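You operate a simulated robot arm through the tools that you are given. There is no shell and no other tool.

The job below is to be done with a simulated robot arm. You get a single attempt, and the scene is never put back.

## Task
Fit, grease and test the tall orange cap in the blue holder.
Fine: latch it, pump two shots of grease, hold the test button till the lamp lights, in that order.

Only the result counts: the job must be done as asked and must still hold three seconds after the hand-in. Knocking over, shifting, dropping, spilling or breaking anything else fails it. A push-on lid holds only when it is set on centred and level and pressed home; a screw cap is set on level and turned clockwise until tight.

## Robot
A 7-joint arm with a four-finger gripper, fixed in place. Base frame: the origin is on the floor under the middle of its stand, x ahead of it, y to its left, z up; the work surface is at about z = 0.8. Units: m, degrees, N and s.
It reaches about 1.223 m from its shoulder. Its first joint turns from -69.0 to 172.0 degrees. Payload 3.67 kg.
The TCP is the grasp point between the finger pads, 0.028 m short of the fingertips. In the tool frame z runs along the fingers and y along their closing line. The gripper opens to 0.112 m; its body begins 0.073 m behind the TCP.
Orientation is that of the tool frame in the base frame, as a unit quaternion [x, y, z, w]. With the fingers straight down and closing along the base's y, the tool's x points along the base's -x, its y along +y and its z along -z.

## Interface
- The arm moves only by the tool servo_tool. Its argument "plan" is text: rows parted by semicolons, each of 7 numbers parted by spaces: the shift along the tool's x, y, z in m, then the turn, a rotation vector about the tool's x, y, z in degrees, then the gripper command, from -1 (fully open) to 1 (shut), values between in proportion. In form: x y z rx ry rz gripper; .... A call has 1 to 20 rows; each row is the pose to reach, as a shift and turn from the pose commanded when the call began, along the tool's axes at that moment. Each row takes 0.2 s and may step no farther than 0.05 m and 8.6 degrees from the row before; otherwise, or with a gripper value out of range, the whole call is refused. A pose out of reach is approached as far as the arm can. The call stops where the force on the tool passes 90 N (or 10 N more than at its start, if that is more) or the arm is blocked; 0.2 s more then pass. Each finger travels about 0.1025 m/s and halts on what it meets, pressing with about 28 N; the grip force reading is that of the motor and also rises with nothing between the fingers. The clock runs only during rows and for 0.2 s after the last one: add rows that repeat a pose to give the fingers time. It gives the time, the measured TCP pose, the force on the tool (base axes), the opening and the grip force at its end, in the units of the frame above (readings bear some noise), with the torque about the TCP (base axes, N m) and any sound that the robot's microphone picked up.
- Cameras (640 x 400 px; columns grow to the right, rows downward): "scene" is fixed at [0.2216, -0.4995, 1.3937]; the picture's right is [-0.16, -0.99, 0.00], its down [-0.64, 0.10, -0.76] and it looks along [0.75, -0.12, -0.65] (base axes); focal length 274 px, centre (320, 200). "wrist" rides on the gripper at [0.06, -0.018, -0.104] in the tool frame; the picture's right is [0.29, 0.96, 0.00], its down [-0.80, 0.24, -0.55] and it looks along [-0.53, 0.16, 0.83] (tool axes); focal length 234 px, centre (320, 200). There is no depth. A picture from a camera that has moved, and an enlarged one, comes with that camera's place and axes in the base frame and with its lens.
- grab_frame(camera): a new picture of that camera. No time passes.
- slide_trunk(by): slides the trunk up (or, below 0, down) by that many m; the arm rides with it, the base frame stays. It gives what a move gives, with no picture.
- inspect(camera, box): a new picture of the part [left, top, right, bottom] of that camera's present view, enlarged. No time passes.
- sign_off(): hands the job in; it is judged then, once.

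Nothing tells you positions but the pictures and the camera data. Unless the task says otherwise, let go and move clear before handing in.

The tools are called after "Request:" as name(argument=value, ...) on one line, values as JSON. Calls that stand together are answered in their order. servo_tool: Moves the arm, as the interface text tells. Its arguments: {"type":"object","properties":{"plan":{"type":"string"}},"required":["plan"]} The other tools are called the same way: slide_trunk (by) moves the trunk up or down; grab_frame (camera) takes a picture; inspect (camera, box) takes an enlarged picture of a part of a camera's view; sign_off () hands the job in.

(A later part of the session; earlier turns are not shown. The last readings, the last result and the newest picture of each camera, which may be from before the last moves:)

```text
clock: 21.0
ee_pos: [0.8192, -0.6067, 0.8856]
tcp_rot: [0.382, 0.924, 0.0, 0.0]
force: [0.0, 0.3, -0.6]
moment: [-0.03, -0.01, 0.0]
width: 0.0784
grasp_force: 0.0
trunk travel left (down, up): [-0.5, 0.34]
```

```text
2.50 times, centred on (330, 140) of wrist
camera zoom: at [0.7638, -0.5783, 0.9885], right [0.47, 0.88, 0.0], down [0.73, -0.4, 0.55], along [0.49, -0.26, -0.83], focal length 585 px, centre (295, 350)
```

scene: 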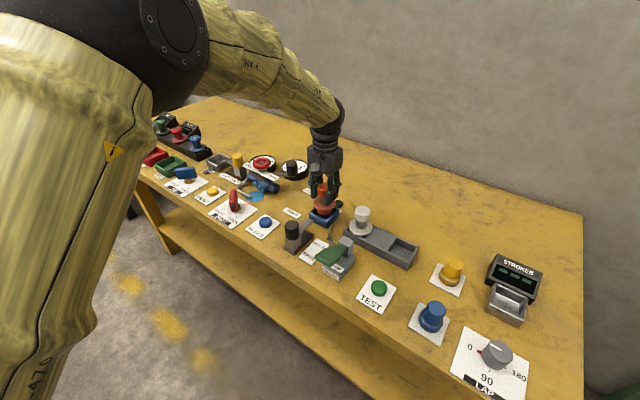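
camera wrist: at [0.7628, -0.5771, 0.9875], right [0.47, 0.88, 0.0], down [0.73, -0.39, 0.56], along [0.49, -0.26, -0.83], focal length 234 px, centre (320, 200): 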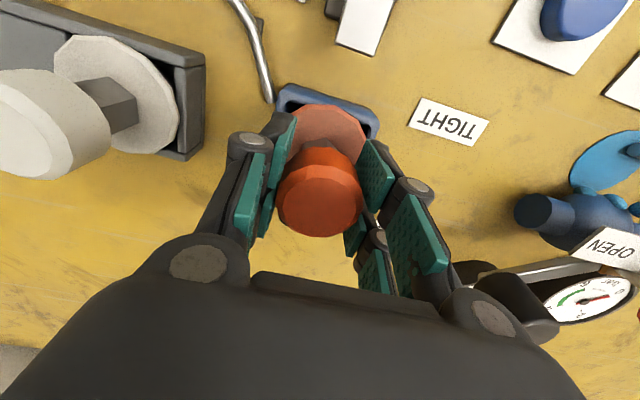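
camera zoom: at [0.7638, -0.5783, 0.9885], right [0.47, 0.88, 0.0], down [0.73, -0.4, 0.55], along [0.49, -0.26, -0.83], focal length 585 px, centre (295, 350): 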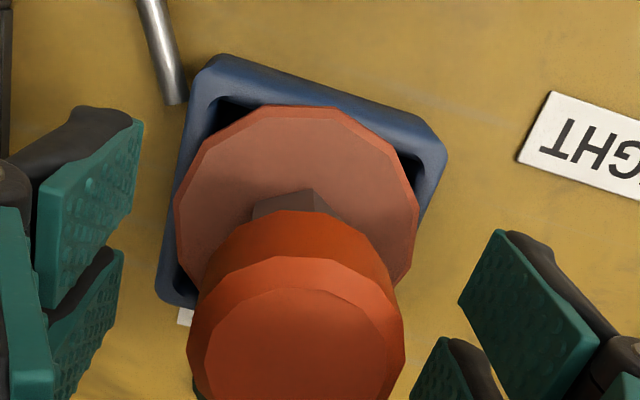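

The cap stands level in the holder on its own. I'll retreat straight up and move over the latch knob for a close look.

Request:
servo_tool(plan="0 0 -0.01 0 0 0 -0.4; 0 0 -0.03 0 0 0 -0.4; 0 0 -0.06 0 0 0 -0.4; 0 0 -0.1 0 0 0 -0.4; 0 0 -0.13 0 0 0 -0.6; 0.04 -0.005 -0.13 0 0 0 -0.6; 0.08 -0.01 -0.13 0 0 0 -0.6; 0.115 -0.014 -0.13 0 0 0 -0.6; 0.148 -0.018 -0.13 0 0 0 -0.6; 0.148 -0.018 -0.13 0 0 0 -0.6")

Request:
grab_frame(camera="wrist")

Request:
inspect(camera="wrist", box=[220, 40, 420, 220])

Request:
grab_frame(camera="scene")

Request:
inspect(camera="scene", box=[270, 180, 370, 280])

```text
clock: 23.2
ee_pos: [0.6998, -0.5149, 1.0162]
tcp_rot: [0.383, 0.924, 0.0, -0.001]
force: [0.3, -0.8, 0.4]
moment: [0.0, 0.01, 0.0]
width: 0.0896
grasp_force: 0.1
trunk travel left (down, up): [-0.5, 0.34]
```

```text
taken
camera wrist: at [0.6451, -0.4866, 1.118], right [0.47, 0.88, 0.0], down [0.73, -0.4, 0.55], along [0.49, -0.26, -0.83], focal length 234 px, centre (320, 200)
```

wrist: 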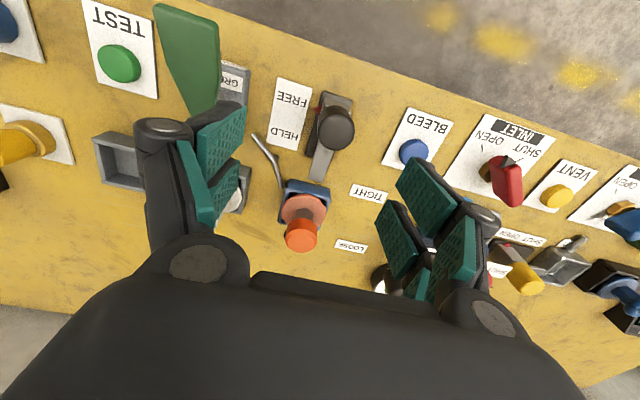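

```text
2.22 times, centred on (320, 130) of wrist
camera zoom: at [0.6451, -0.4866, 1.118], right [0.47, 0.88, 0.0], down [0.73, -0.4, 0.55], along [0.49, -0.26, -0.83], focal length 520 px, centre (320, 356)
```

zoom: 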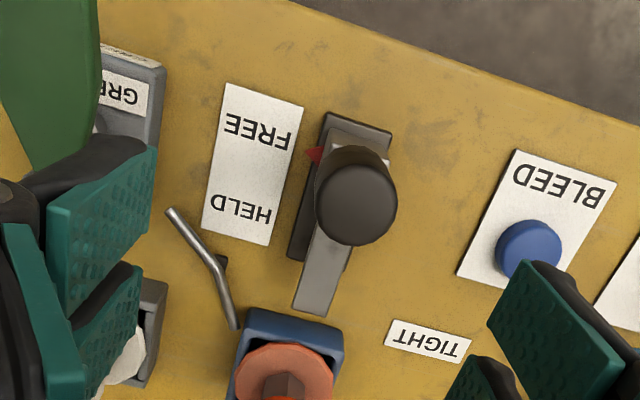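

```text
taken
```

scene: 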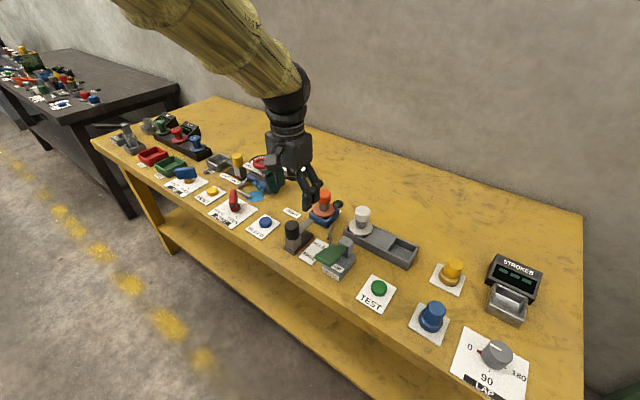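

```text
4.00 times, centred on (320, 230) of scene
camera zoom: at [0.2216, -0.4995, 1.3937], right [-0.16, -0.99, 0.0], down [-0.64, 0.1, -0.76], along [0.75, -0.12, -0.65], focal length 1094 px, centre (320, 80)
```

zoom: 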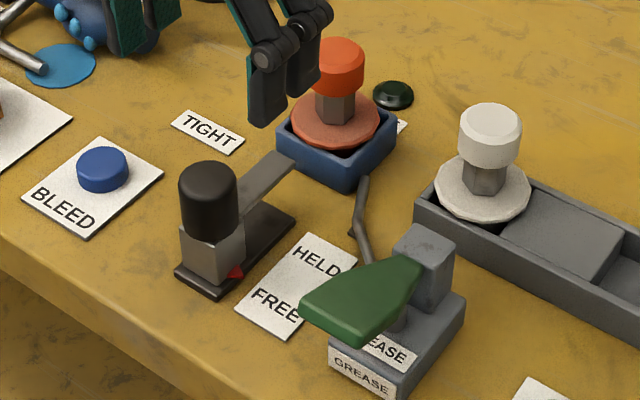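

The latch is a slide on a short plate: its knob is near (0.715, -0.506), top about z 0.895, and must slide about 45–50 mm toward the holder. I'll centre over the knob, descend partway, and verify.

Request:
servo_tool(plan="-0.003 0.018 0 0 0 0 -0.25; -0.003 0.018 0.03 0 0 0 -0.25; -0.003 0.018 0.06 0 0 0 -0.25; -0.003 0.018 0.072 0 0 0 -0.25; -0.003 0.018 0.072 0 0 0 -0.25")

Request:
grab_frame(camera="wrist")

Request:
inspect(camera="wrist", box=[240, 80, 400, 220])

Request:
inspect(camera="scene", box=[250, 150, 370, 270])

```text
clock: 24.4
ee_pos: [0.7144, -0.502, 0.9453]
tcp_rot: [0.383, 0.924, 0.0, 0.0]
force: [-0.3, 1.1, 0.5]
moment: [-0.01, 0.01, 0.05]
width: 0.07
grasp_force: 0.2
trunk travel left (down, up): [-0.5, 0.34]
```

```text
taken
camera wrist: at [0.659, -0.4733, 1.0472], right [0.47, 0.88, 0.0], down [0.73, -0.39, 0.55], along [0.49, -0.26, -0.83], focal length 234 px, centre (320, 200)
```

wrist: 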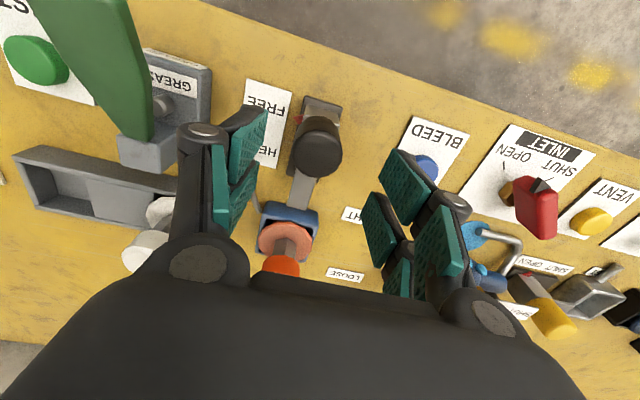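

```text
2.86 times, centred on (320, 150) of wrist
camera zoom: at [0.659, -0.4733, 1.0472], right [0.47, 0.88, 0.0], down [0.73, -0.39, 0.55], along [0.49, -0.26, -0.83], focal length 669 px, centre (320, 343)
```

zoom: 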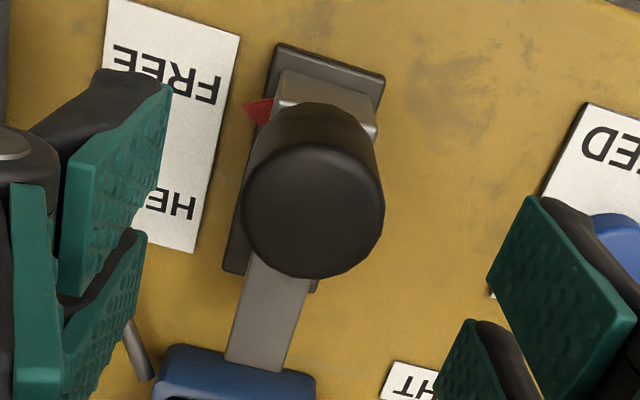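

```text
3.33 times, centred on (310, 210) of scene
camera zoom: at [0.2216, -0.4995, 1.3937], right [-0.16, -0.99, 0.0], down [-0.64, 0.1, -0.76], along [0.75, -0.12, -0.65], focal length 912 px, centre (353, 167)
```

zoom: 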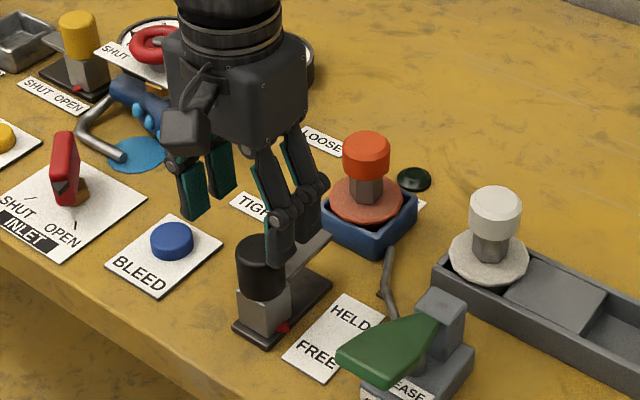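

The axis is within 1.5 mm of the knob centre. I'll correct, lower to grip height, and close on the latch knob.

Request:
servo_tool(plan="0 -0.0015 0.01 0 0 0 -0.25; 0 -0.0015 0.03 0 0 0 -0.25; 0 -0.0015 0.048 0 0 0 -0.25; 0 -0.0015 0.058 0 0 0 -0.25; 0 -0.0015 0.058 0 0 0 -0.25")

Request:
inspect(camera="scene", box=[270, 180, 350, 260])

Request:
grab_frame(camera="wrist")

```text
clock: 25.6
ee_pos: [0.715, -0.5037, 0.8858]
tcp_rot: [0.383, 0.924, 0.0, -0.001]
force: [0.0, -0.4, 1.0]
moment: [0.0, 0.01, 0.02]
width: 0.0701
grasp_force: 0.2
trunk travel left (down, up): [-0.5, 0.34]
```

```text
5.00 times, centred on (310, 220) of scene
camera zoom: at [0.2216, -0.4995, 1.3937], right [-0.16, -0.99, 0.0], down [-0.64, 0.1, -0.76], along [0.75, -0.12, -0.65], focal length 1368 px, centre (370, 100)
```

zoom: 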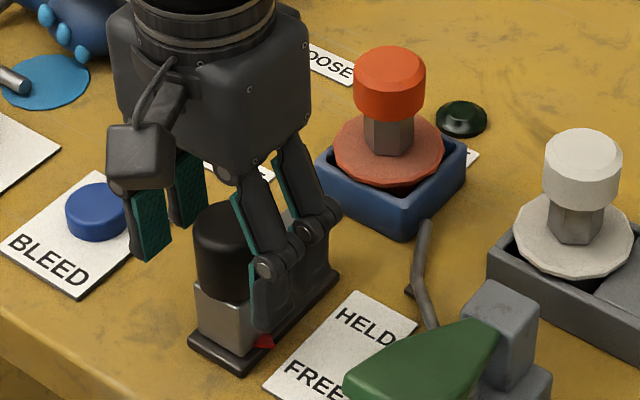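

```text
taken
camera wrist: at [0.6597, -0.4758, 0.9885], right [0.47, 0.88, 0.0], down [0.73, -0.39, 0.55], along [0.49, -0.26, -0.83], focal length 234 px, centre (320, 200)
```

wrist: 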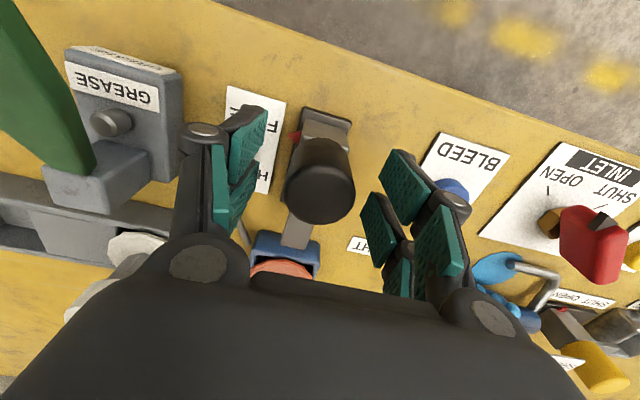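

The knob lies centred between the pads. I'll close on it.

Request:
servo_tool(plan="0 0 0 0 0 0 0.2; 0 0 0 0 0 0 0.6; 0 0 0 0 0 0 1; 0 0 0 0 0 0 1; 0 0 0 0 0 0 1")

Request:
inspect(camera="scene", box=[270, 180, 350, 260])

```text
clock: 26.8
ee_pos: [0.7152, -0.5032, 0.8849]
tcp_rot: [0.382, 0.924, 0.0, 0.0]
force: [4.9, 3.9, 0.5]
moment: [0.11, -0.18, 0.08]
width: 0.0361
grasp_force: 45.3
trunk travel left (down, up): [-0.5, 0.34]
```

```text
5.00 times, centred on (310, 220) of scene
camera zoom: at [0.2216, -0.4995, 1.3937], right [-0.16, -0.99, 0.0], down [-0.64, 0.1, -0.76], along [0.75, -0.12, -0.65], focal length 1368 px, centre (370, 100)
```

zoom: 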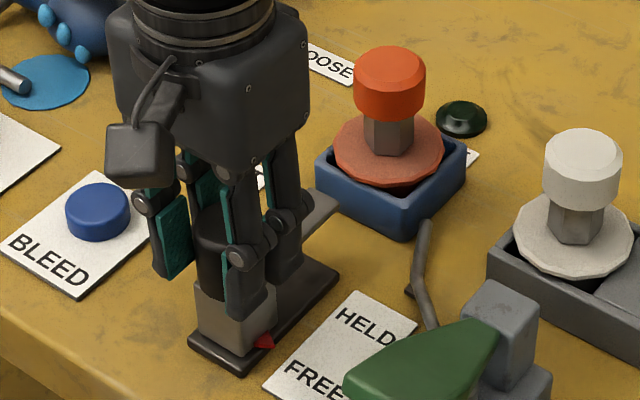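

The latch knob is gripped. I'll slide it toward the holder in small steps, watching the force and the bolt.

Request:
servo_tool(plan="-0.004 0.0005 0 0 0 0 1; -0.009 0.001 0 0 0 0 1; -0.014 0.001 0 0 0 0 1; -0.02 0.001 0 0 0 0 1; -0.02 0.001 0 0 0 0 1")

Request:
inspect(camera="scene", box=[270, 180, 350, 260])

```text
clock: 28.0
ee_pos: [0.7311, -0.5183, 0.885]
tcp_rot: [0.383, 0.924, -0.001, 0.001]
force: [3.8, 2.9, 4.7]
moment: [-0.02, -0.23, 0.0]
width: 0.0366
grasp_force: 44.7
trunk travel left (down, up): [-0.5, 0.34]
```

```text
5.00 times, centred on (310, 220) of scene
camera zoom: at [0.2216, -0.4995, 1.3937], right [-0.16, -0.99, 0.0], down [-0.64, 0.1, -0.76], along [0.75, -0.12, -0.65], focal length 1368 px, centre (370, 100)
```

zoom: 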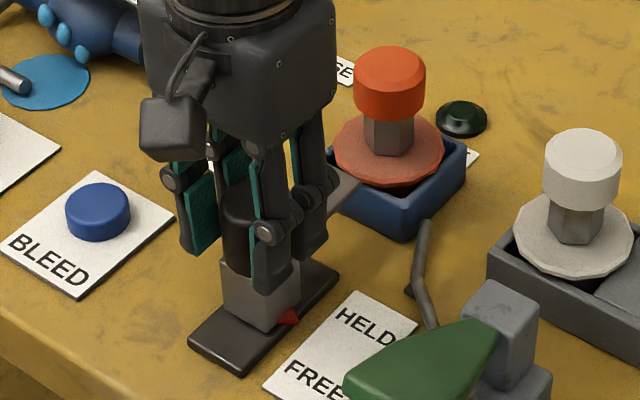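

Request:
servo_tool(plan="-0.004 0.0005 0 0 0 0 1; -0.008 0.001 0 0 0 0 1; -0.012 0.001 0 0 0 0 1; -0.012 0.001 0 0 0 0 1")

Request:
inspect(camera="scene", box=[290, 180, 350, 240])

Request:
grab_frame(camera="wrist")

```text
clock: 29.0
ee_pos: [0.7394, -0.5263, 0.8858]
tcp_rot: [0.384, 0.923, 0.0, 0.0]
force: [0.6, -0.6, 1.9]
moment: [0.3, 0.55, 0.05]
width: 0.0364
grasp_force: 45.3
trunk travel left (down, up): [-0.5, 0.34]
```

```text
6.67 times, centred on (320, 210) of scene
camera zoom: at [0.2216, -0.4995, 1.3937], right [-0.16, -0.99, 0.0], down [-0.64, 0.1, -0.76], along [0.75, -0.12, -0.65], focal length 1824 px, centre (320, 133)
```

zoom: 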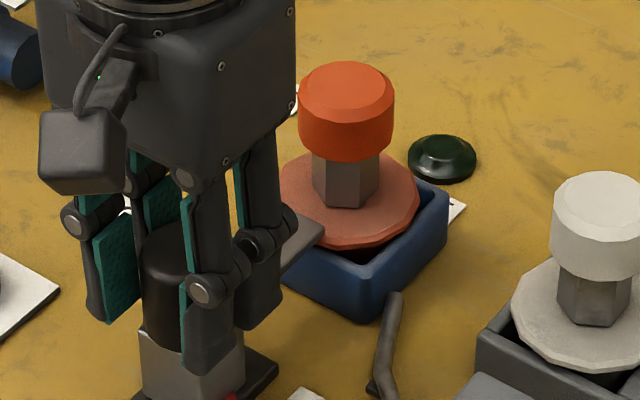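

```text
taken
camera wrist: at [0.6837, -0.4986, 0.9885], right [0.47, 0.88, 0.0], down [0.73, -0.4, 0.55], along [0.49, -0.26, -0.83], focal length 234 px, centre (320, 200)
```

wrist: 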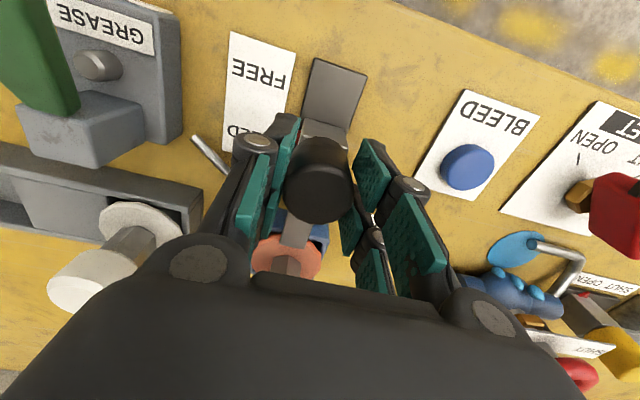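

The bolt tip is now right at the flange edge and appears higher than it. I'll go on with small steps to check that it slides over.

Request:
servo_tool(plan="-0.003 0 0 0 0 0 1; -0.006 0 0 0 0 0 1; -0.006 0 0 0 0 0 1")

Request:
inspect(camera="scene", box=[305, 190, 345, 230])

Request:
inspect(camera="wrist", box=[200, 50, 420, 290])

```text
clock: 29.8
ee_pos: [0.7438, -0.5316, 0.8867]
tcp_rot: [0.384, 0.923, 0.0, 0.0]
force: [-2.6, -4.9, 3.6]
moment: [-0.18, 0.26, -0.06]
width: 0.0362
grasp_force: 45.0
trunk travel left (down, up): [-0.5, 0.34]
```

```text
10.00 times, centred on (325, 210) of scene
camera zoom: at [0.2216, -0.4995, 1.3937], right [-0.16, -0.99, 0.0], down [-0.64, 0.1, -0.76], along [0.75, -0.12, -0.65], focal length 2736 px, centre (270, 100)
```

zoom: 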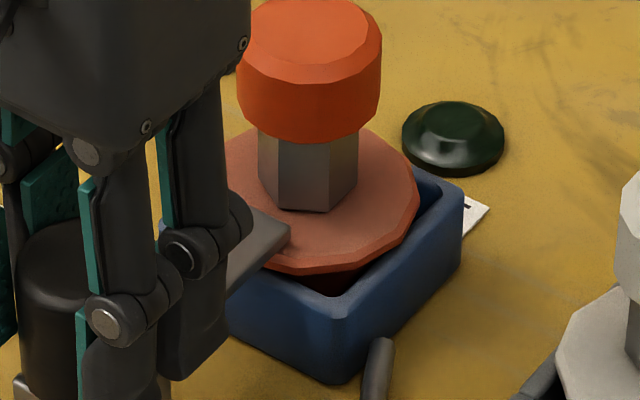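

```text
1.67 times, centred on (310, 170) of wrist
camera zoom: at [0.6884, -0.5034, 0.9885], right [0.47, 0.88, 0.0], down [0.73, -0.4, 0.55], along [0.49, -0.26, -0.83], focal length 390 px, centre (337, 250)
```

zoom: 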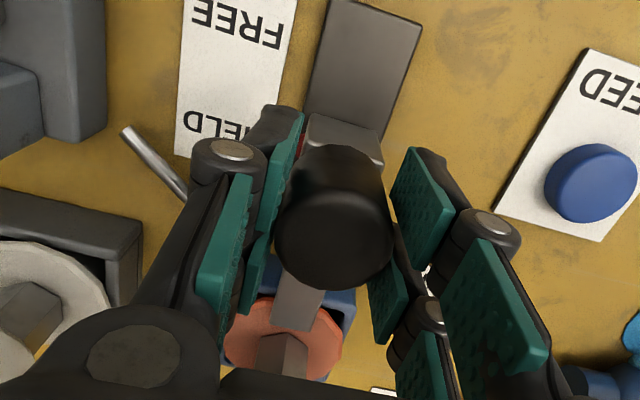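

The bolt is sliding over the flange as intended. I'll keep going in small steps until it reaches the end or clicks.

Request:
servo_tool(plan="-0.003 0 0 0 0 0 1; -0.005 0 0 0 0 0 1; -0.005 0 0 0 0 0 1")

Request:
inspect(camera="scene", box=[290, 190, 345, 245])

Request:
inspect(camera="wrist", box=[200, 50, 420, 290])

```text
clock: 30.6
ee_pos: [0.7474, -0.5347, 0.8862]
tcp_rot: [0.384, 0.923, 0.0, 0.0]
force: [-6.6, -7.5, 1.4]
moment: [-0.6, -0.16, -0.08]
width: 0.0361
grasp_force: 44.8
trunk travel left (down, up): [-0.5, 0.34]
```

```text
7.27 times, centred on (318, 218) of scene
camera zoom: at [0.2216, -0.4995, 1.3937], right [-0.16, -0.99, 0.0], down [-0.64, 0.1, -0.76], along [0.75, -0.12, -0.65], focal length 1990 px, centre (338, 73)
```

zoom: 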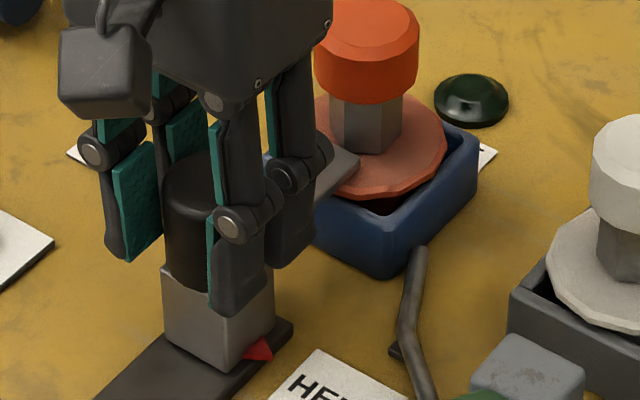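

```text
1.67 times, centred on (310, 170) of wrist
camera zoom: at [0.6921, -0.507, 0.9885], right [0.47, 0.88, 0.0], down [0.73, -0.4, 0.55], along [0.49, -0.26, -0.83], focal length 390 px, centre (337, 250)
```

zoom: 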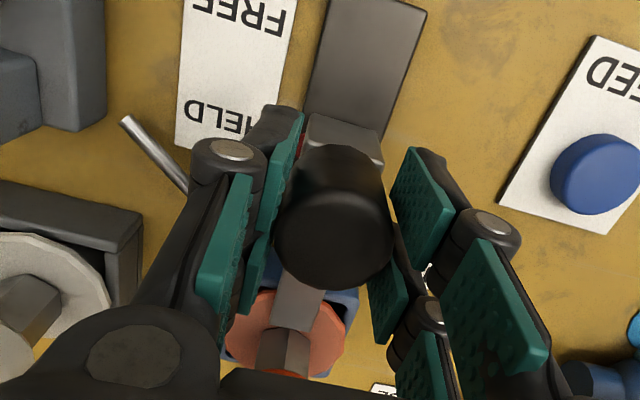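

Request:
servo_tool(plan="-0.001 -0.001 0 0 0 0 1; -0.003 -0.0015 0 0 0 0 1; -0.003 -0.0015 0 0 0 0 1")

Request:
inspect(camera="scene", box=[290, 190, 345, 245])

Request:
inspect(camera="wrist", box=[200, 50, 420, 290])

```text
clock: 31.4
ee_pos: [0.7483, -0.5362, 0.8869]
tcp_rot: [0.383, 0.924, 0.0, -0.001]
force: [-10.2, 2.1, -0.9]
moment: [0.15, 0.22, 0.01]
width: 0.0364
grasp_force: 45.0
trunk travel left (down, up): [-0.5, 0.34]
```

```text
7.27 times, centred on (318, 218) of scene
camera zoom: at [0.2216, -0.4995, 1.3937], right [-0.16, -0.99, 0.0], down [-0.64, 0.1, -0.76], along [0.75, -0.12, -0.65], focal length 1990 px, centre (338, 73)
```

zoom: 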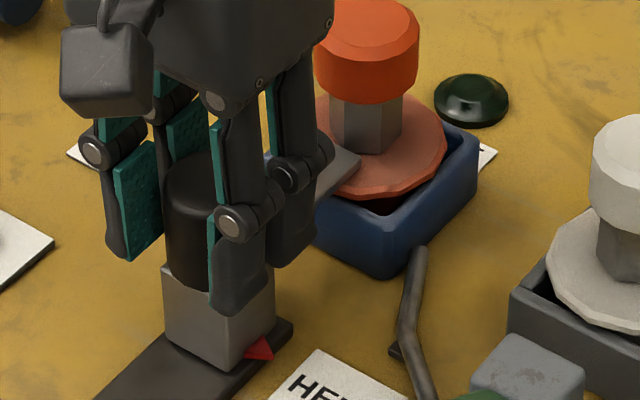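

```text
1.67 times, centred on (310, 170) of wrist
camera zoom: at [0.6925, -0.5076, 0.9885], right [0.47, 0.88, 0.0], down [0.73, -0.4, 0.55], along [0.49, -0.26, -0.83], focal length 390 px, centre (337, 250)
```

zoom: 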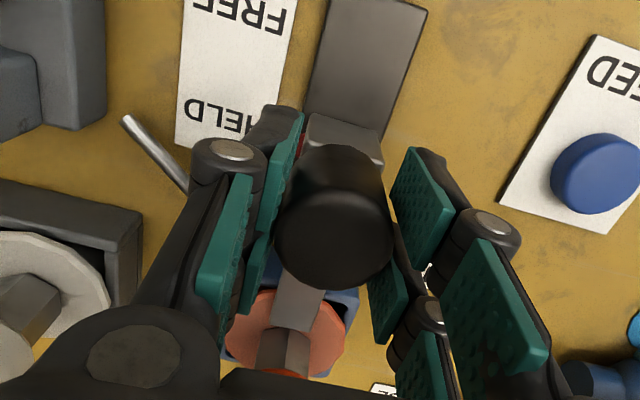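

The slide now resists (about 9 N) and stopped at HELD, with the cap not moved. I'll press a touch more to make sure it is at its end stop.

Request:
servo_tool(plan="-0.002 0 0 0 0 0 1; -0.003 0 0 0 0 0 1; -0.003 0 0 0 0 0 1")

Request:
inspect(camera="scene", box=[290, 190, 345, 245])

Request:
grab_frame(camera="wrist")

```text
clock: 32.2
ee_pos: [0.7498, -0.5382, 0.886]
tcp_rot: [0.383, 0.924, 0.001, -0.002]
force: [-16.8, 13.8, -9.6]
moment: [0.66, 0.47, 0.0]
width: 0.035
grasp_force: 44.8
trunk travel left (down, up): [-0.5, 0.34]
```

```text
7.27 times, centred on (318, 218) of scene
camera zoom: at [0.2216, -0.4995, 1.3937], right [-0.16, -0.99, 0.0], down [-0.64, 0.1, -0.76], along [0.75, -0.12, -0.65], focal length 1990 px, centre (338, 73)
```

zoom: 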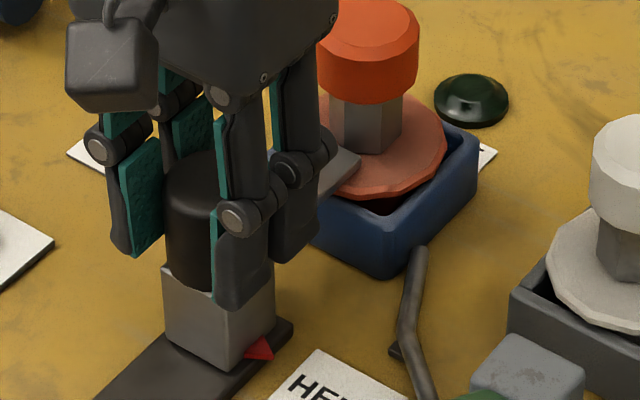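

```text
taken
camera wrist: at [0.6943, -0.5093, 0.9889], right [0.47, 0.88, 0.0], down [0.73, -0.4, 0.55], along [0.49, -0.26, -0.83], focal length 234 px, centre (320, 200)
```

wrist: 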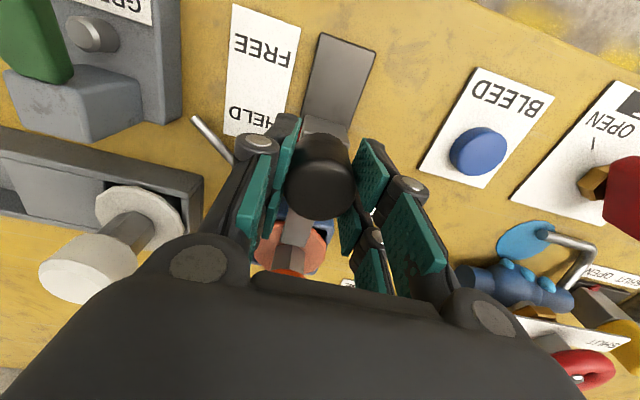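

The slide is firmly at its stop, pointer by HELD, and the bolt is over the flange. I'll unload, release the knob and retreat upward.

Request:
servo_tool(plan="0.0015 0 0 0 0 0 1; 0.0015 0 0 0 0 0 0.3; 0.0015 0 0 0 0 0 0; 0.0015 0 0 0 0 0 -0.25; 0.0015 0 0 0 0 0 -0.25; 0.0015 0 -0.02 0 0 0 -0.25; 0.0015 0 -0.05 0 0 0 -0.25; 0.0015 0 -0.09 0 0 0 -0.25; 0.0015 0 -0.12 0 0 0 -0.25; 0.0015 0 -0.12 0 0 0 -0.25")

Request:
inspect(camera="scene", box=[270, 180, 350, 260])

Request:
grab_frame(camera="wrist")

```text
clock: 34.4
ee_pos: [0.747, -0.5413, 1.0063]
tcp_rot: [0.382, 0.924, 0.0, 0.0]
force: [0.2, 0.1, -0.2]
moment: [-0.03, 0.01, -0.02]
width: 0.0701
grasp_force: 0.1
trunk travel left (down, up): [-0.5, 0.34]
```

```text
5.00 times, centred on (310, 220) of scene
camera zoom: at [0.2216, -0.4995, 1.3937], right [-0.16, -0.99, 0.0], down [-0.64, 0.1, -0.76], along [0.75, -0.12, -0.65], focal length 1368 px, centre (370, 100)
```

zoom: 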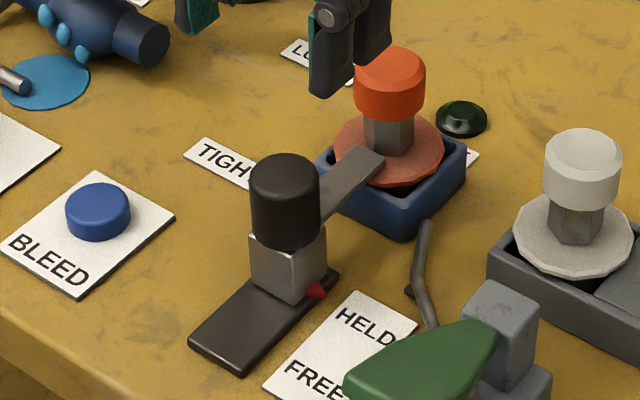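

```text
taken
camera wrist: at [0.6923, -0.5122, 1.1089], right [0.47, 0.88, 0.0], down [0.73, -0.4, 0.55], along [0.49, -0.26, -0.83], focal length 234 px, centre (320, 200)
```

wrist: 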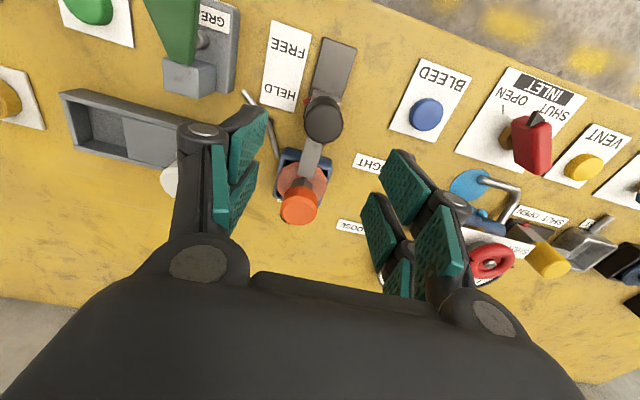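

The latch shows HELD with its bolt over the flange, and the cap hasn't moved. Next is the grease pump; I'll move above it to measure the green handle.

Request:
servo_tool(plan="0.01 -0.025 -0.01 0 0 0 -0.25; 0.02 -0.055 -0.01 0 0 0 0.2; 0.03 -0.085 -0.01 0 0 0 0.6; 0.04 -0.115 -0.01 0 0 0 1; 0.045 -0.127 -0.01 0 0 0 1; 0.045 -0.127 -0.01 0 0 0 1")

Request:
grab_frame(camera="wrist")

Request:
inspect(camera="wrist", box=[210, 20, 430, 200])

Request:
inspect(camera="scene", box=[300, 180, 390, 300])

Request:
grab_frame(camera="scene")

```text
clock: 35.8
ee_pos: [0.6274, -0.5989, 1.0149]
tcp_rot: [0.383, 0.924, 0.001, 0.0]
force: [0.7, -0.8, 1.1]
moment: [0.01, -0.02, -0.03]
width: 0.0
grasp_force: 28.3
trunk travel left (down, up): [-0.5, 0.34]
```

```text
taken
camera wrist: at [0.5715, -0.5709, 1.1187], right [0.47, 0.88, 0.0], down [0.73, -0.4, 0.55], along [0.49, -0.26, -0.83], focal length 234 px, centre (320, 200)
```

wrist: 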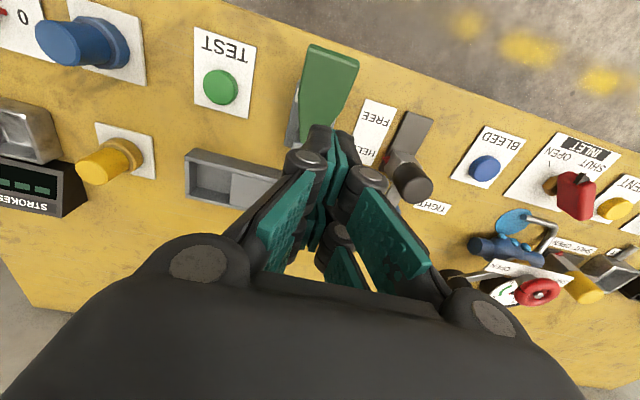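

```text
2.22 times, centred on (320, 110) of wrist
camera zoom: at [0.5715, -0.5709, 1.1187], right [0.47, 0.88, 0.0], down [0.73, -0.4, 0.55], along [0.49, -0.26, -0.83], focal length 520 px, centre (320, 400)
```

zoom: 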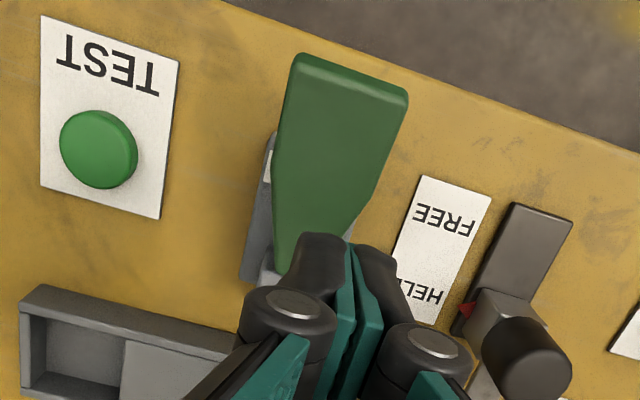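

```text
3.33 times, centred on (345, 240) of scene
camera zoom: at [0.2216, -0.4995, 1.3937], right [-0.16, -0.99, 0.0], down [-0.64, 0.1, -0.76], along [0.75, -0.12, -0.65], focal length 912 px, centre (237, 67)
```

zoom: 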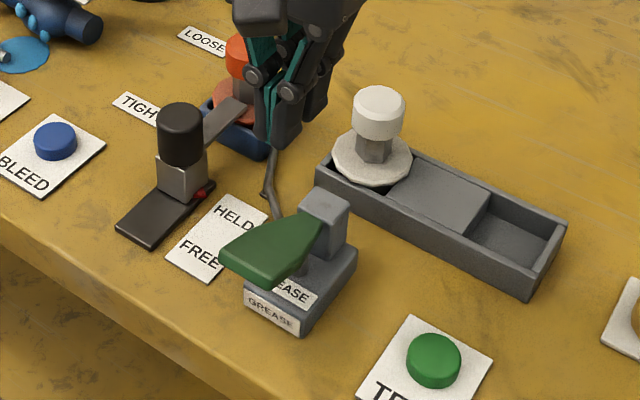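

```text
taken
```

scene: 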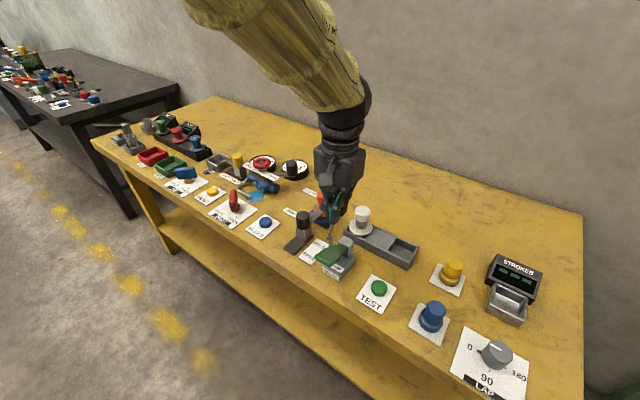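

The handle's wide end looks to be near (0.58, -0.56) at about z 0.91. I'll raise and shift slightly to see the whole pump without the fingers in the way.

Request:
servo_tool(plan="-0.015 -0.01 -0.03 0 0 0 1; -0.03 -0.02 -0.06 0 0 0 1; -0.045 -0.03 -0.09 0 0 0 1; -0.045 -0.03 -0.09 0 0 0 1")

Request:
grab_frame(camera="wrist")

Request:
inspect(camera="wrist", box=[260, 20, 400, 130])

Request:
inspect(camera="scene", box=[310, 225, 365, 290])

```text
clock: 36.8
ee_pos: [0.6382, -0.6476, 1.1037]
tcp_rot: [0.382, 0.924, 0.0, 0.0]
force: [-0.1, 1.2, 0.0]
moment: [0.03, 0.0, 0.01]
width: 0.0
grasp_force: 27.9
trunk travel left (down, up): [-0.5, 0.34]
```

```text
taken
camera wrist: at [0.5824, -0.6204, 1.2068], right [0.47, 0.88, 0.0], down [0.73, -0.39, 0.55], along [0.49, -0.26, -0.83], focal length 234 px, centre (320, 200)
```

wrist: 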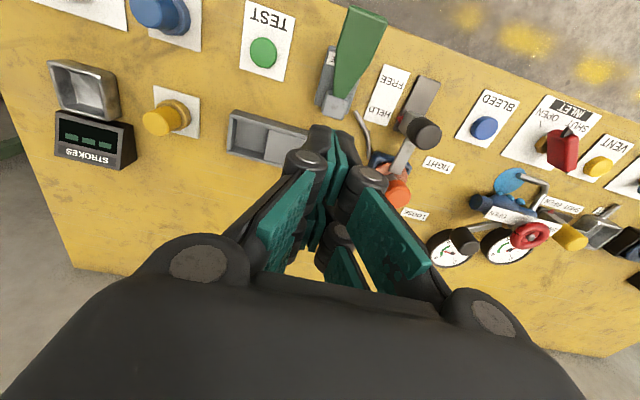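

```text
3.64 times, centred on (330, 75) of wrist
camera zoom: at [0.5824, -0.6204, 1.2068], right [0.47, 0.88, 0.0], down [0.73, -0.39, 0.55], along [0.49, -0.26, -0.83], focal length 852 px, centre (284, 654)
```

zoom: 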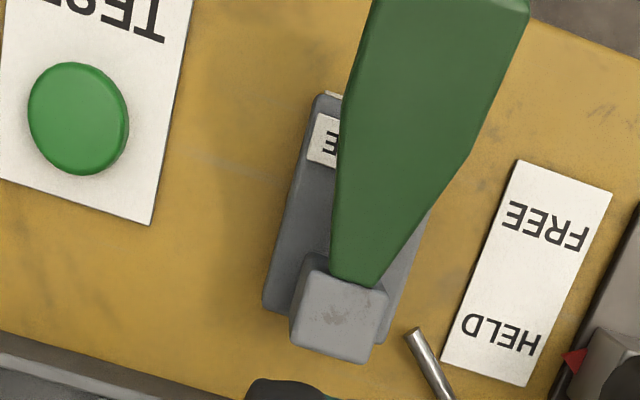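

```text
6.15 times, centred on (338, 258) of scene
camera zoom: at [0.2216, -0.4995, 1.3937], right [-0.16, -0.99, 0.0], down [-0.64, 0.1, -0.76], along [0.75, -0.12, -0.65], focal length 1684 px, centre (212, -154)
```

zoom: 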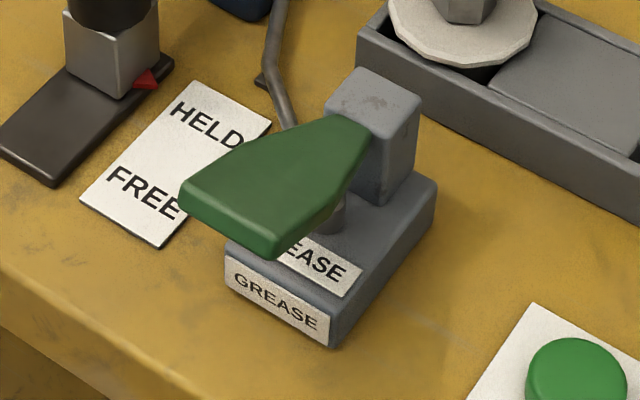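

The green handle rises at about 25° from its pivot block near (0.649, -0.625) to its end near (0.583, -0.564, 0.911). I'll bring the closed fingers over the outer part of the handle, just above it.

Request:
servo_tool(plan="0.03 0.008 0.01 0 0 0 1; 0.06 0.016 0.02 0 0 0 1; 0.0785 0.0234 0.04 0 0 0 1; 0.0785 0.0234 0.075 0 0 0 1; 0.0785 0.0234 0.11 0 0 0 1; 0.0785 0.0234 0.14 0 0 0 1; 0.0785 0.0234 0.14 0 0 0 1")

Request:
grab_frame(camera="wrist")

Request:
inspect(camera="scene", box=[300, 200, 380, 290])

```text
clock: 38.4
ee_pos: [0.5995, -0.5754, 0.9667]
tcp_rot: [0.383, 0.924, -0.001, 0.0]
force: [-0.5, -0.2, -1.0]
moment: [-0.03, -0.02, 0.0]
width: 0.0
grasp_force: 28.5
trunk travel left (down, up): [-0.5, 0.34]
```

```text
taken
camera wrist: at [0.5436, -0.5469, 1.0695], right [0.47, 0.88, 0.0], down [0.73, -0.39, 0.55], along [0.49, -0.26, -0.83], focal length 234 px, centre (320, 200)
```

wrist: 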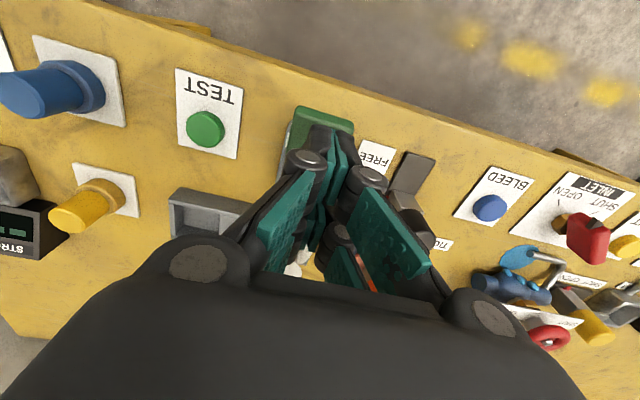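

```text
4.44 times, centred on (340, 245) of scene
camera zoom: at [0.2216, -0.4995, 1.3937], right [-0.16, -0.99, 0.0], down [-0.64, 0.1, -0.76], along [0.75, -0.12, -0.65], focal length 1216 px, centre (231, 0)
```

zoom: 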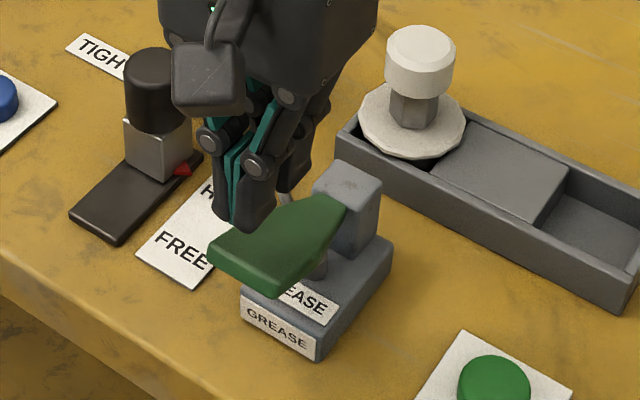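

The fingertips are above the outer half of the handle and centred on it. I'll descend slowly to find contact.

Request:
servo_tool(plan="0 0 0.01 0 0 0 1; 0 0 0.02 0 0 0 1; 0 0 0.027 0 0 0 1; 0 0 0.027 0 0 0 1")

Request:
inspect(camera="scene", box=[300, 200, 380, 290])

```text
clock: 39.4
ee_pos: [0.5981, -0.5771, 0.9404]
tcp_rot: [0.382, 0.924, 0.0, 0.0]
force: [0.1, -0.5, 0.8]
moment: [0.01, 0.02, 0.01]
width: 0.0002
grasp_force: 28.7
trunk travel left (down, up): [-0.5, 0.34]
```

```text
4.44 times, centred on (340, 245) of scene
camera zoom: at [0.2216, -0.4995, 1.3937], right [-0.16, -0.99, 0.0], down [-0.64, 0.1, -0.76], along [0.75, -0.12, -0.65], focal length 1216 px, centre (231, 0)
```

zoom: 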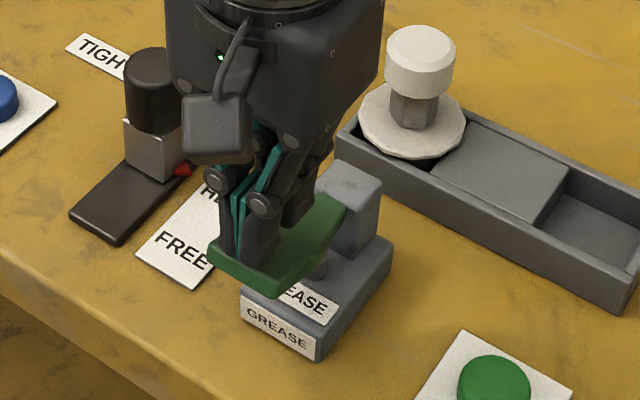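

Request:
servo_tool(plan="0 0 0.008 0 0 0 1; 0 0 0.016 0 0 0 1; 0 0 0.024 0 0 0 1; 0 0 0.024 0 0 0 1")

Request:
inspect(camera="scene", box=[300, 200, 380, 290])

```text
clock: 40.4
ee_pos: [0.5985, -0.5784, 0.9156]
tcp_rot: [0.383, 0.924, 0.0, 0.0]
force: [0.4, -0.3, 1.8]
moment: [0.04, 0.06, 0.0]
width: 0.0061
grasp_force: 35.9
trunk travel left (down, up): [-0.5, 0.34]
```

```text
4.44 times, centred on (340, 245) of scene
camera zoom: at [0.2216, -0.4995, 1.3937], right [-0.16, -0.99, 0.0], down [-0.64, 0.1, -0.76], along [0.75, -0.12, -0.65], focal length 1216 px, centre (231, 0)
```

zoom: 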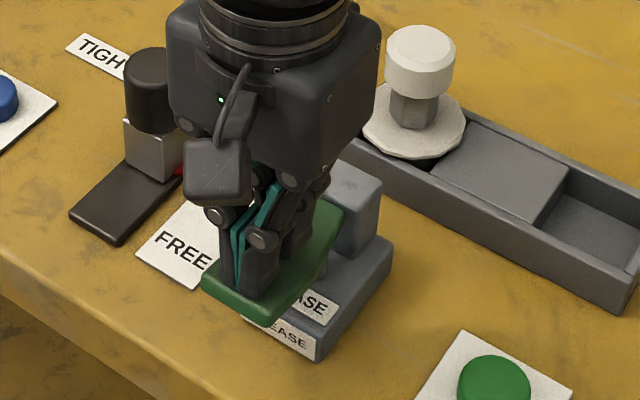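

The handle is going down with little force so far. I'll keep pressing toward the end of the stroke.

Request:
servo_tool(plan="0 0 0.006 0 0 0 1; 0 0 0.012 0 0 0 1; 0 0 0.012 0 0 0 1")

Request:
inspect(camera="scene", box=[300, 200, 380, 290])

```text
clock: 41.2
ee_pos: [0.6003, -0.5762, 0.9044]
tcp_rot: [0.382, 0.924, 0.0, 0.0]
force: [-1.2, 0.8, 2.3]
moment: [0.04, 0.11, 0.03]
width: 0.0059
grasp_force: 35.9
trunk travel left (down, up): [-0.5, 0.34]
```

```text
4.44 times, centred on (340, 245) of scene
camera zoom: at [0.2216, -0.4995, 1.3937], right [-0.16, -0.99, 0.0], down [-0.64, 0.1, -0.76], along [0.75, -0.12, -0.65], focal length 1216 px, centre (231, 0)
```

zoom: 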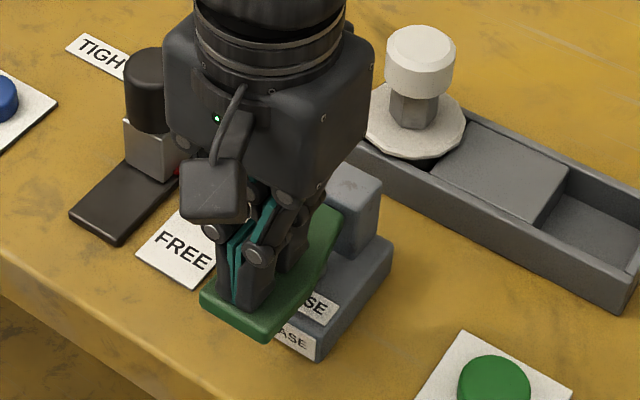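

Request:
servo_tool(plan="0 0 0.005 0 0 0 1; 0 0 0.01 0 0 0 1; 0 0 0.01 0 0 0 1")

Request:
inspect(camera="scene", box=[300, 200, 380, 290])

```text
clock: 42.0
ee_pos: [0.5998, -0.5766, 0.8935]
tcp_rot: [0.383, 0.924, 0.0, 0.0]
force: [-1.2, 0.1, 3.0]
moment: [0.06, 0.11, 0.03]
width: 0.006
grasp_force: 35.7
trunk travel left (down, up): [-0.5, 0.34]
```

```text
4.44 times, centred on (340, 245) of scene
camera zoom: at [0.2216, -0.4995, 1.3937], right [-0.16, -0.99, 0.0], down [-0.64, 0.1, -0.76], along [0.75, -0.12, -0.65], focal length 1216 px, centre (231, 0)
```

zoom: 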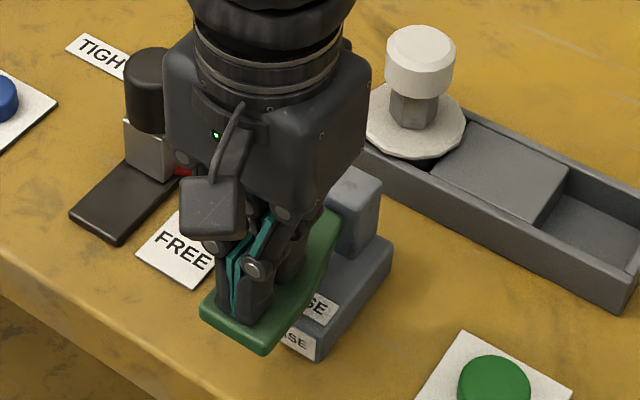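

Request:
servo_tool(plan="0 0 0.004 0 0 0 1; 0 0 0.008 0 0 0 1; 0 0 0.008 0 0 0 1")

Request:
inspect(camera="scene", box=[300, 200, 380, 290])

Request:
grab_frame(camera="wrist")

```text
clock: 42.8
ee_pos: [0.6003, -0.5762, 0.8853]
tcp_rot: [0.383, 0.924, 0.0, 0.0]
force: [0.8, 0.3, 7.6]
moment: [-0.11, -0.11, 0.08]
width: 0.0058
grasp_force: 36.1
trunk travel left (down, up): [-0.5, 0.34]
```

```text
4.44 times, centred on (340, 245) of scene
camera zoom: at [0.2216, -0.4995, 1.3937], right [-0.16, -0.99, 0.0], down [-0.64, 0.1, -0.76], along [0.75, -0.12, -0.65], focal length 1216 px, centre (231, 0)
```

zoom: 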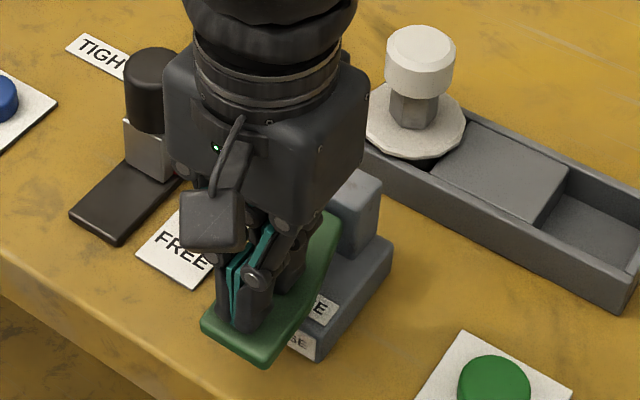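

```text
taken
camera wrist: at [0.5438, -0.5474, 0.9886], right [0.47, 0.88, 0.0], down [0.73, -0.39, 0.55], along [0.49, -0.26, -0.83], focal length 234 px, centre (320, 200)
```

wrist: 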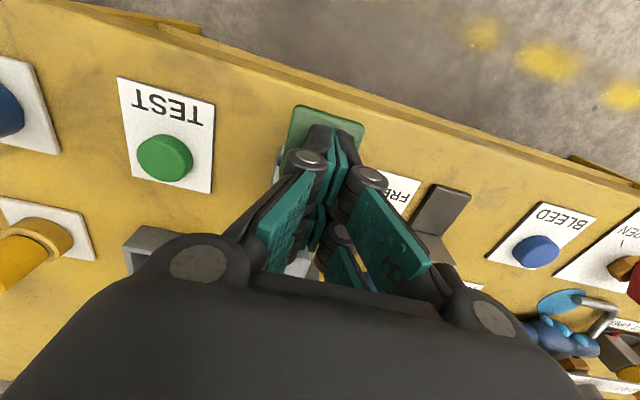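

Request:
servo_tool(plan="0 0 0.002 0 0 0 1; 0 0 0.004 0 0 0 1; 0 0 0.004 0 0 0 1")

```text
clock: 43.6
ee_pos: [0.5985, -0.5758, 0.8842]
tcp_rot: [0.383, 0.924, 0.0, 0.002]
force: [1.7, -0.8, 25.2]
moment: [-0.49, -0.46, 0.06]
width: 0.006
grasp_force: 35.6
trunk travel left (down, up): [-0.5, 0.34]
```

The handle is against its stop (force up to 25 N). I'll give a slight extra push, then release fully upward for shot one.

Request:
servo_tool(plan="0 0 0.002 0 0 0 1; 0 0 0.002 0 0 0 1")

Request:
inspect(camera="scene", box=[300, 200, 380, 290])

```text
clock: 44.2
ee_pos: [0.5998, -0.5755, 0.8833]
tcp_rot: [0.382, 0.924, 0.0, 0.003]
force: [5.5, -5.3, 45.0]
moment: [-0.92, -0.95, -0.03]
width: 0.006
grasp_force: 35.6
trunk travel left (down, up): [-0.5, 0.34]
```

```text
4.44 times, centred on (340, 245) of scene
camera zoom: at [0.2216, -0.4995, 1.3937], right [-0.16, -0.99, 0.0], down [-0.64, 0.1, -0.76], along [0.75, -0.12, -0.65], focal length 1216 px, centre (231, 0)
```

zoom: 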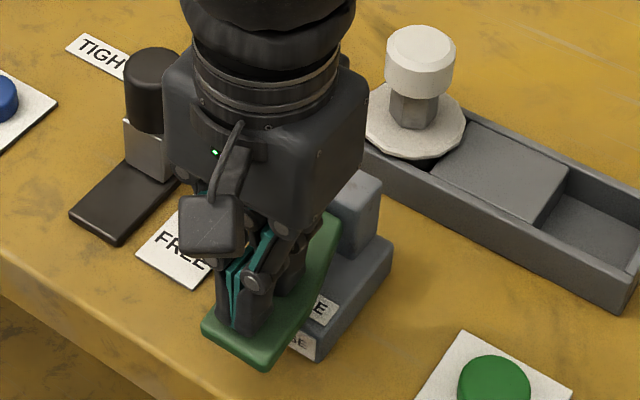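

Request:
servo_tool(plan="0 0 -0.01 0 0 0 1; 0 0 -0.025 0 0 0 1; 0 0 -0.04 0 0 0 1; 0 0 -0.055 0 0 0 1; 0 0 -0.07 0 0 0 1; 0 0 -0.08 0 0 0 1; 0 0 -0.08 0 0 0 1")

Request:
inspect(camera="scene", box=[300, 200, 380, 290])

Request:
grab_frame(camera="scene")

```text
clock: 45.8
ee_pos: [0.6009, -0.5768, 0.959]
tcp_rot: [0.383, 0.924, 0.001, -0.001]
force: [0.3, 0.3, 0.7]
moment: [0.01, -0.03, 0.0]
width: 0.0001
grasp_force: 36.0
trunk travel left (down, up): [-0.5, 0.34]
```

```text
4.44 times, centred on (340, 245) of scene
camera zoom: at [0.2216, -0.4995, 1.3937], right [-0.16, -0.99, 0.0], down [-0.64, 0.1, -0.76], along [0.75, -0.12, -0.65], focal length 1216 px, centre (231, 0)
```

zoom: 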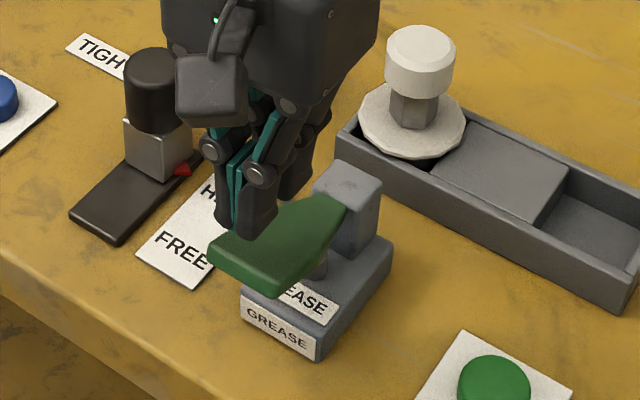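

```text
taken
```

scene: 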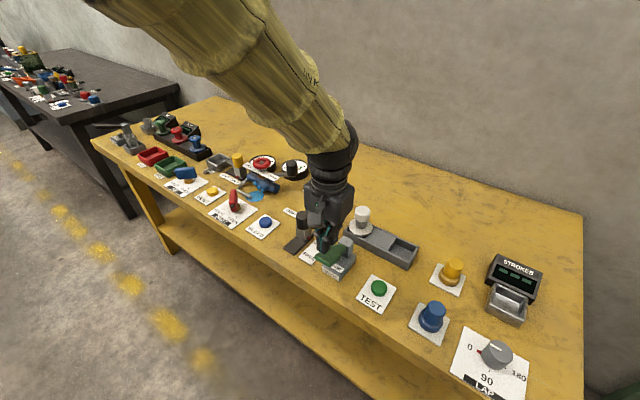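

The handle came back up fully after shot one. Now the second stroke to the same depth.

Request:
servo_tool(plan="0 0 0.015 0 0 0 1; 0 0 0.03 0 0 0 1; 0 0 0.042 0 0 0 1; 0 0 0.054 0 0 0 1; 0 0 0.064 0 0 0 1; 0 0 0.072 0 0 0 1; 0 0 0.077 0 0 0 1; 0 0 0.08 0 0 0 1; 0 0 0.08 0 0 0 1; 0 0 0.08 0 0 0 1")

Request:
inspect(camera="scene", box=[300, 200, 380, 290])

```text
clock: 48.0
ee_pos: [0.6001, -0.5761, 0.8844]
tcp_rot: [0.383, 0.924, -0.001, 0.004]
force: [8.9, -13.9, 50.9]
moment: [-1.21, -1.1, -0.11]
width: 0.006
grasp_force: 35.7
trunk travel left (down, up): [-0.5, 0.34]
```

```text
4.44 times, centred on (340, 245) of scene
camera zoom: at [0.2216, -0.4995, 1.3937], right [-0.16, -0.99, 0.0], down [-0.64, 0.1, -0.76], along [0.75, -0.12, -0.65], focal length 1216 px, centre (231, 0)
```

zoom: 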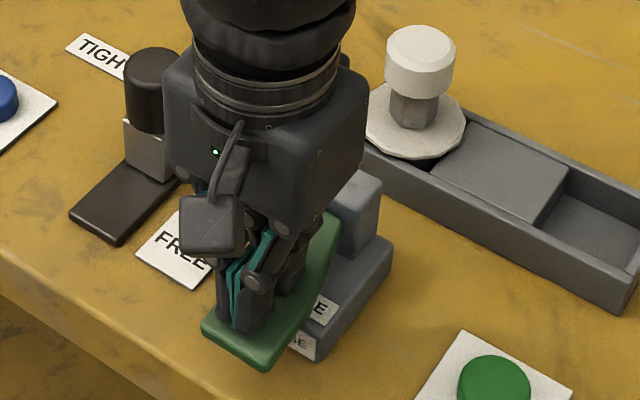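

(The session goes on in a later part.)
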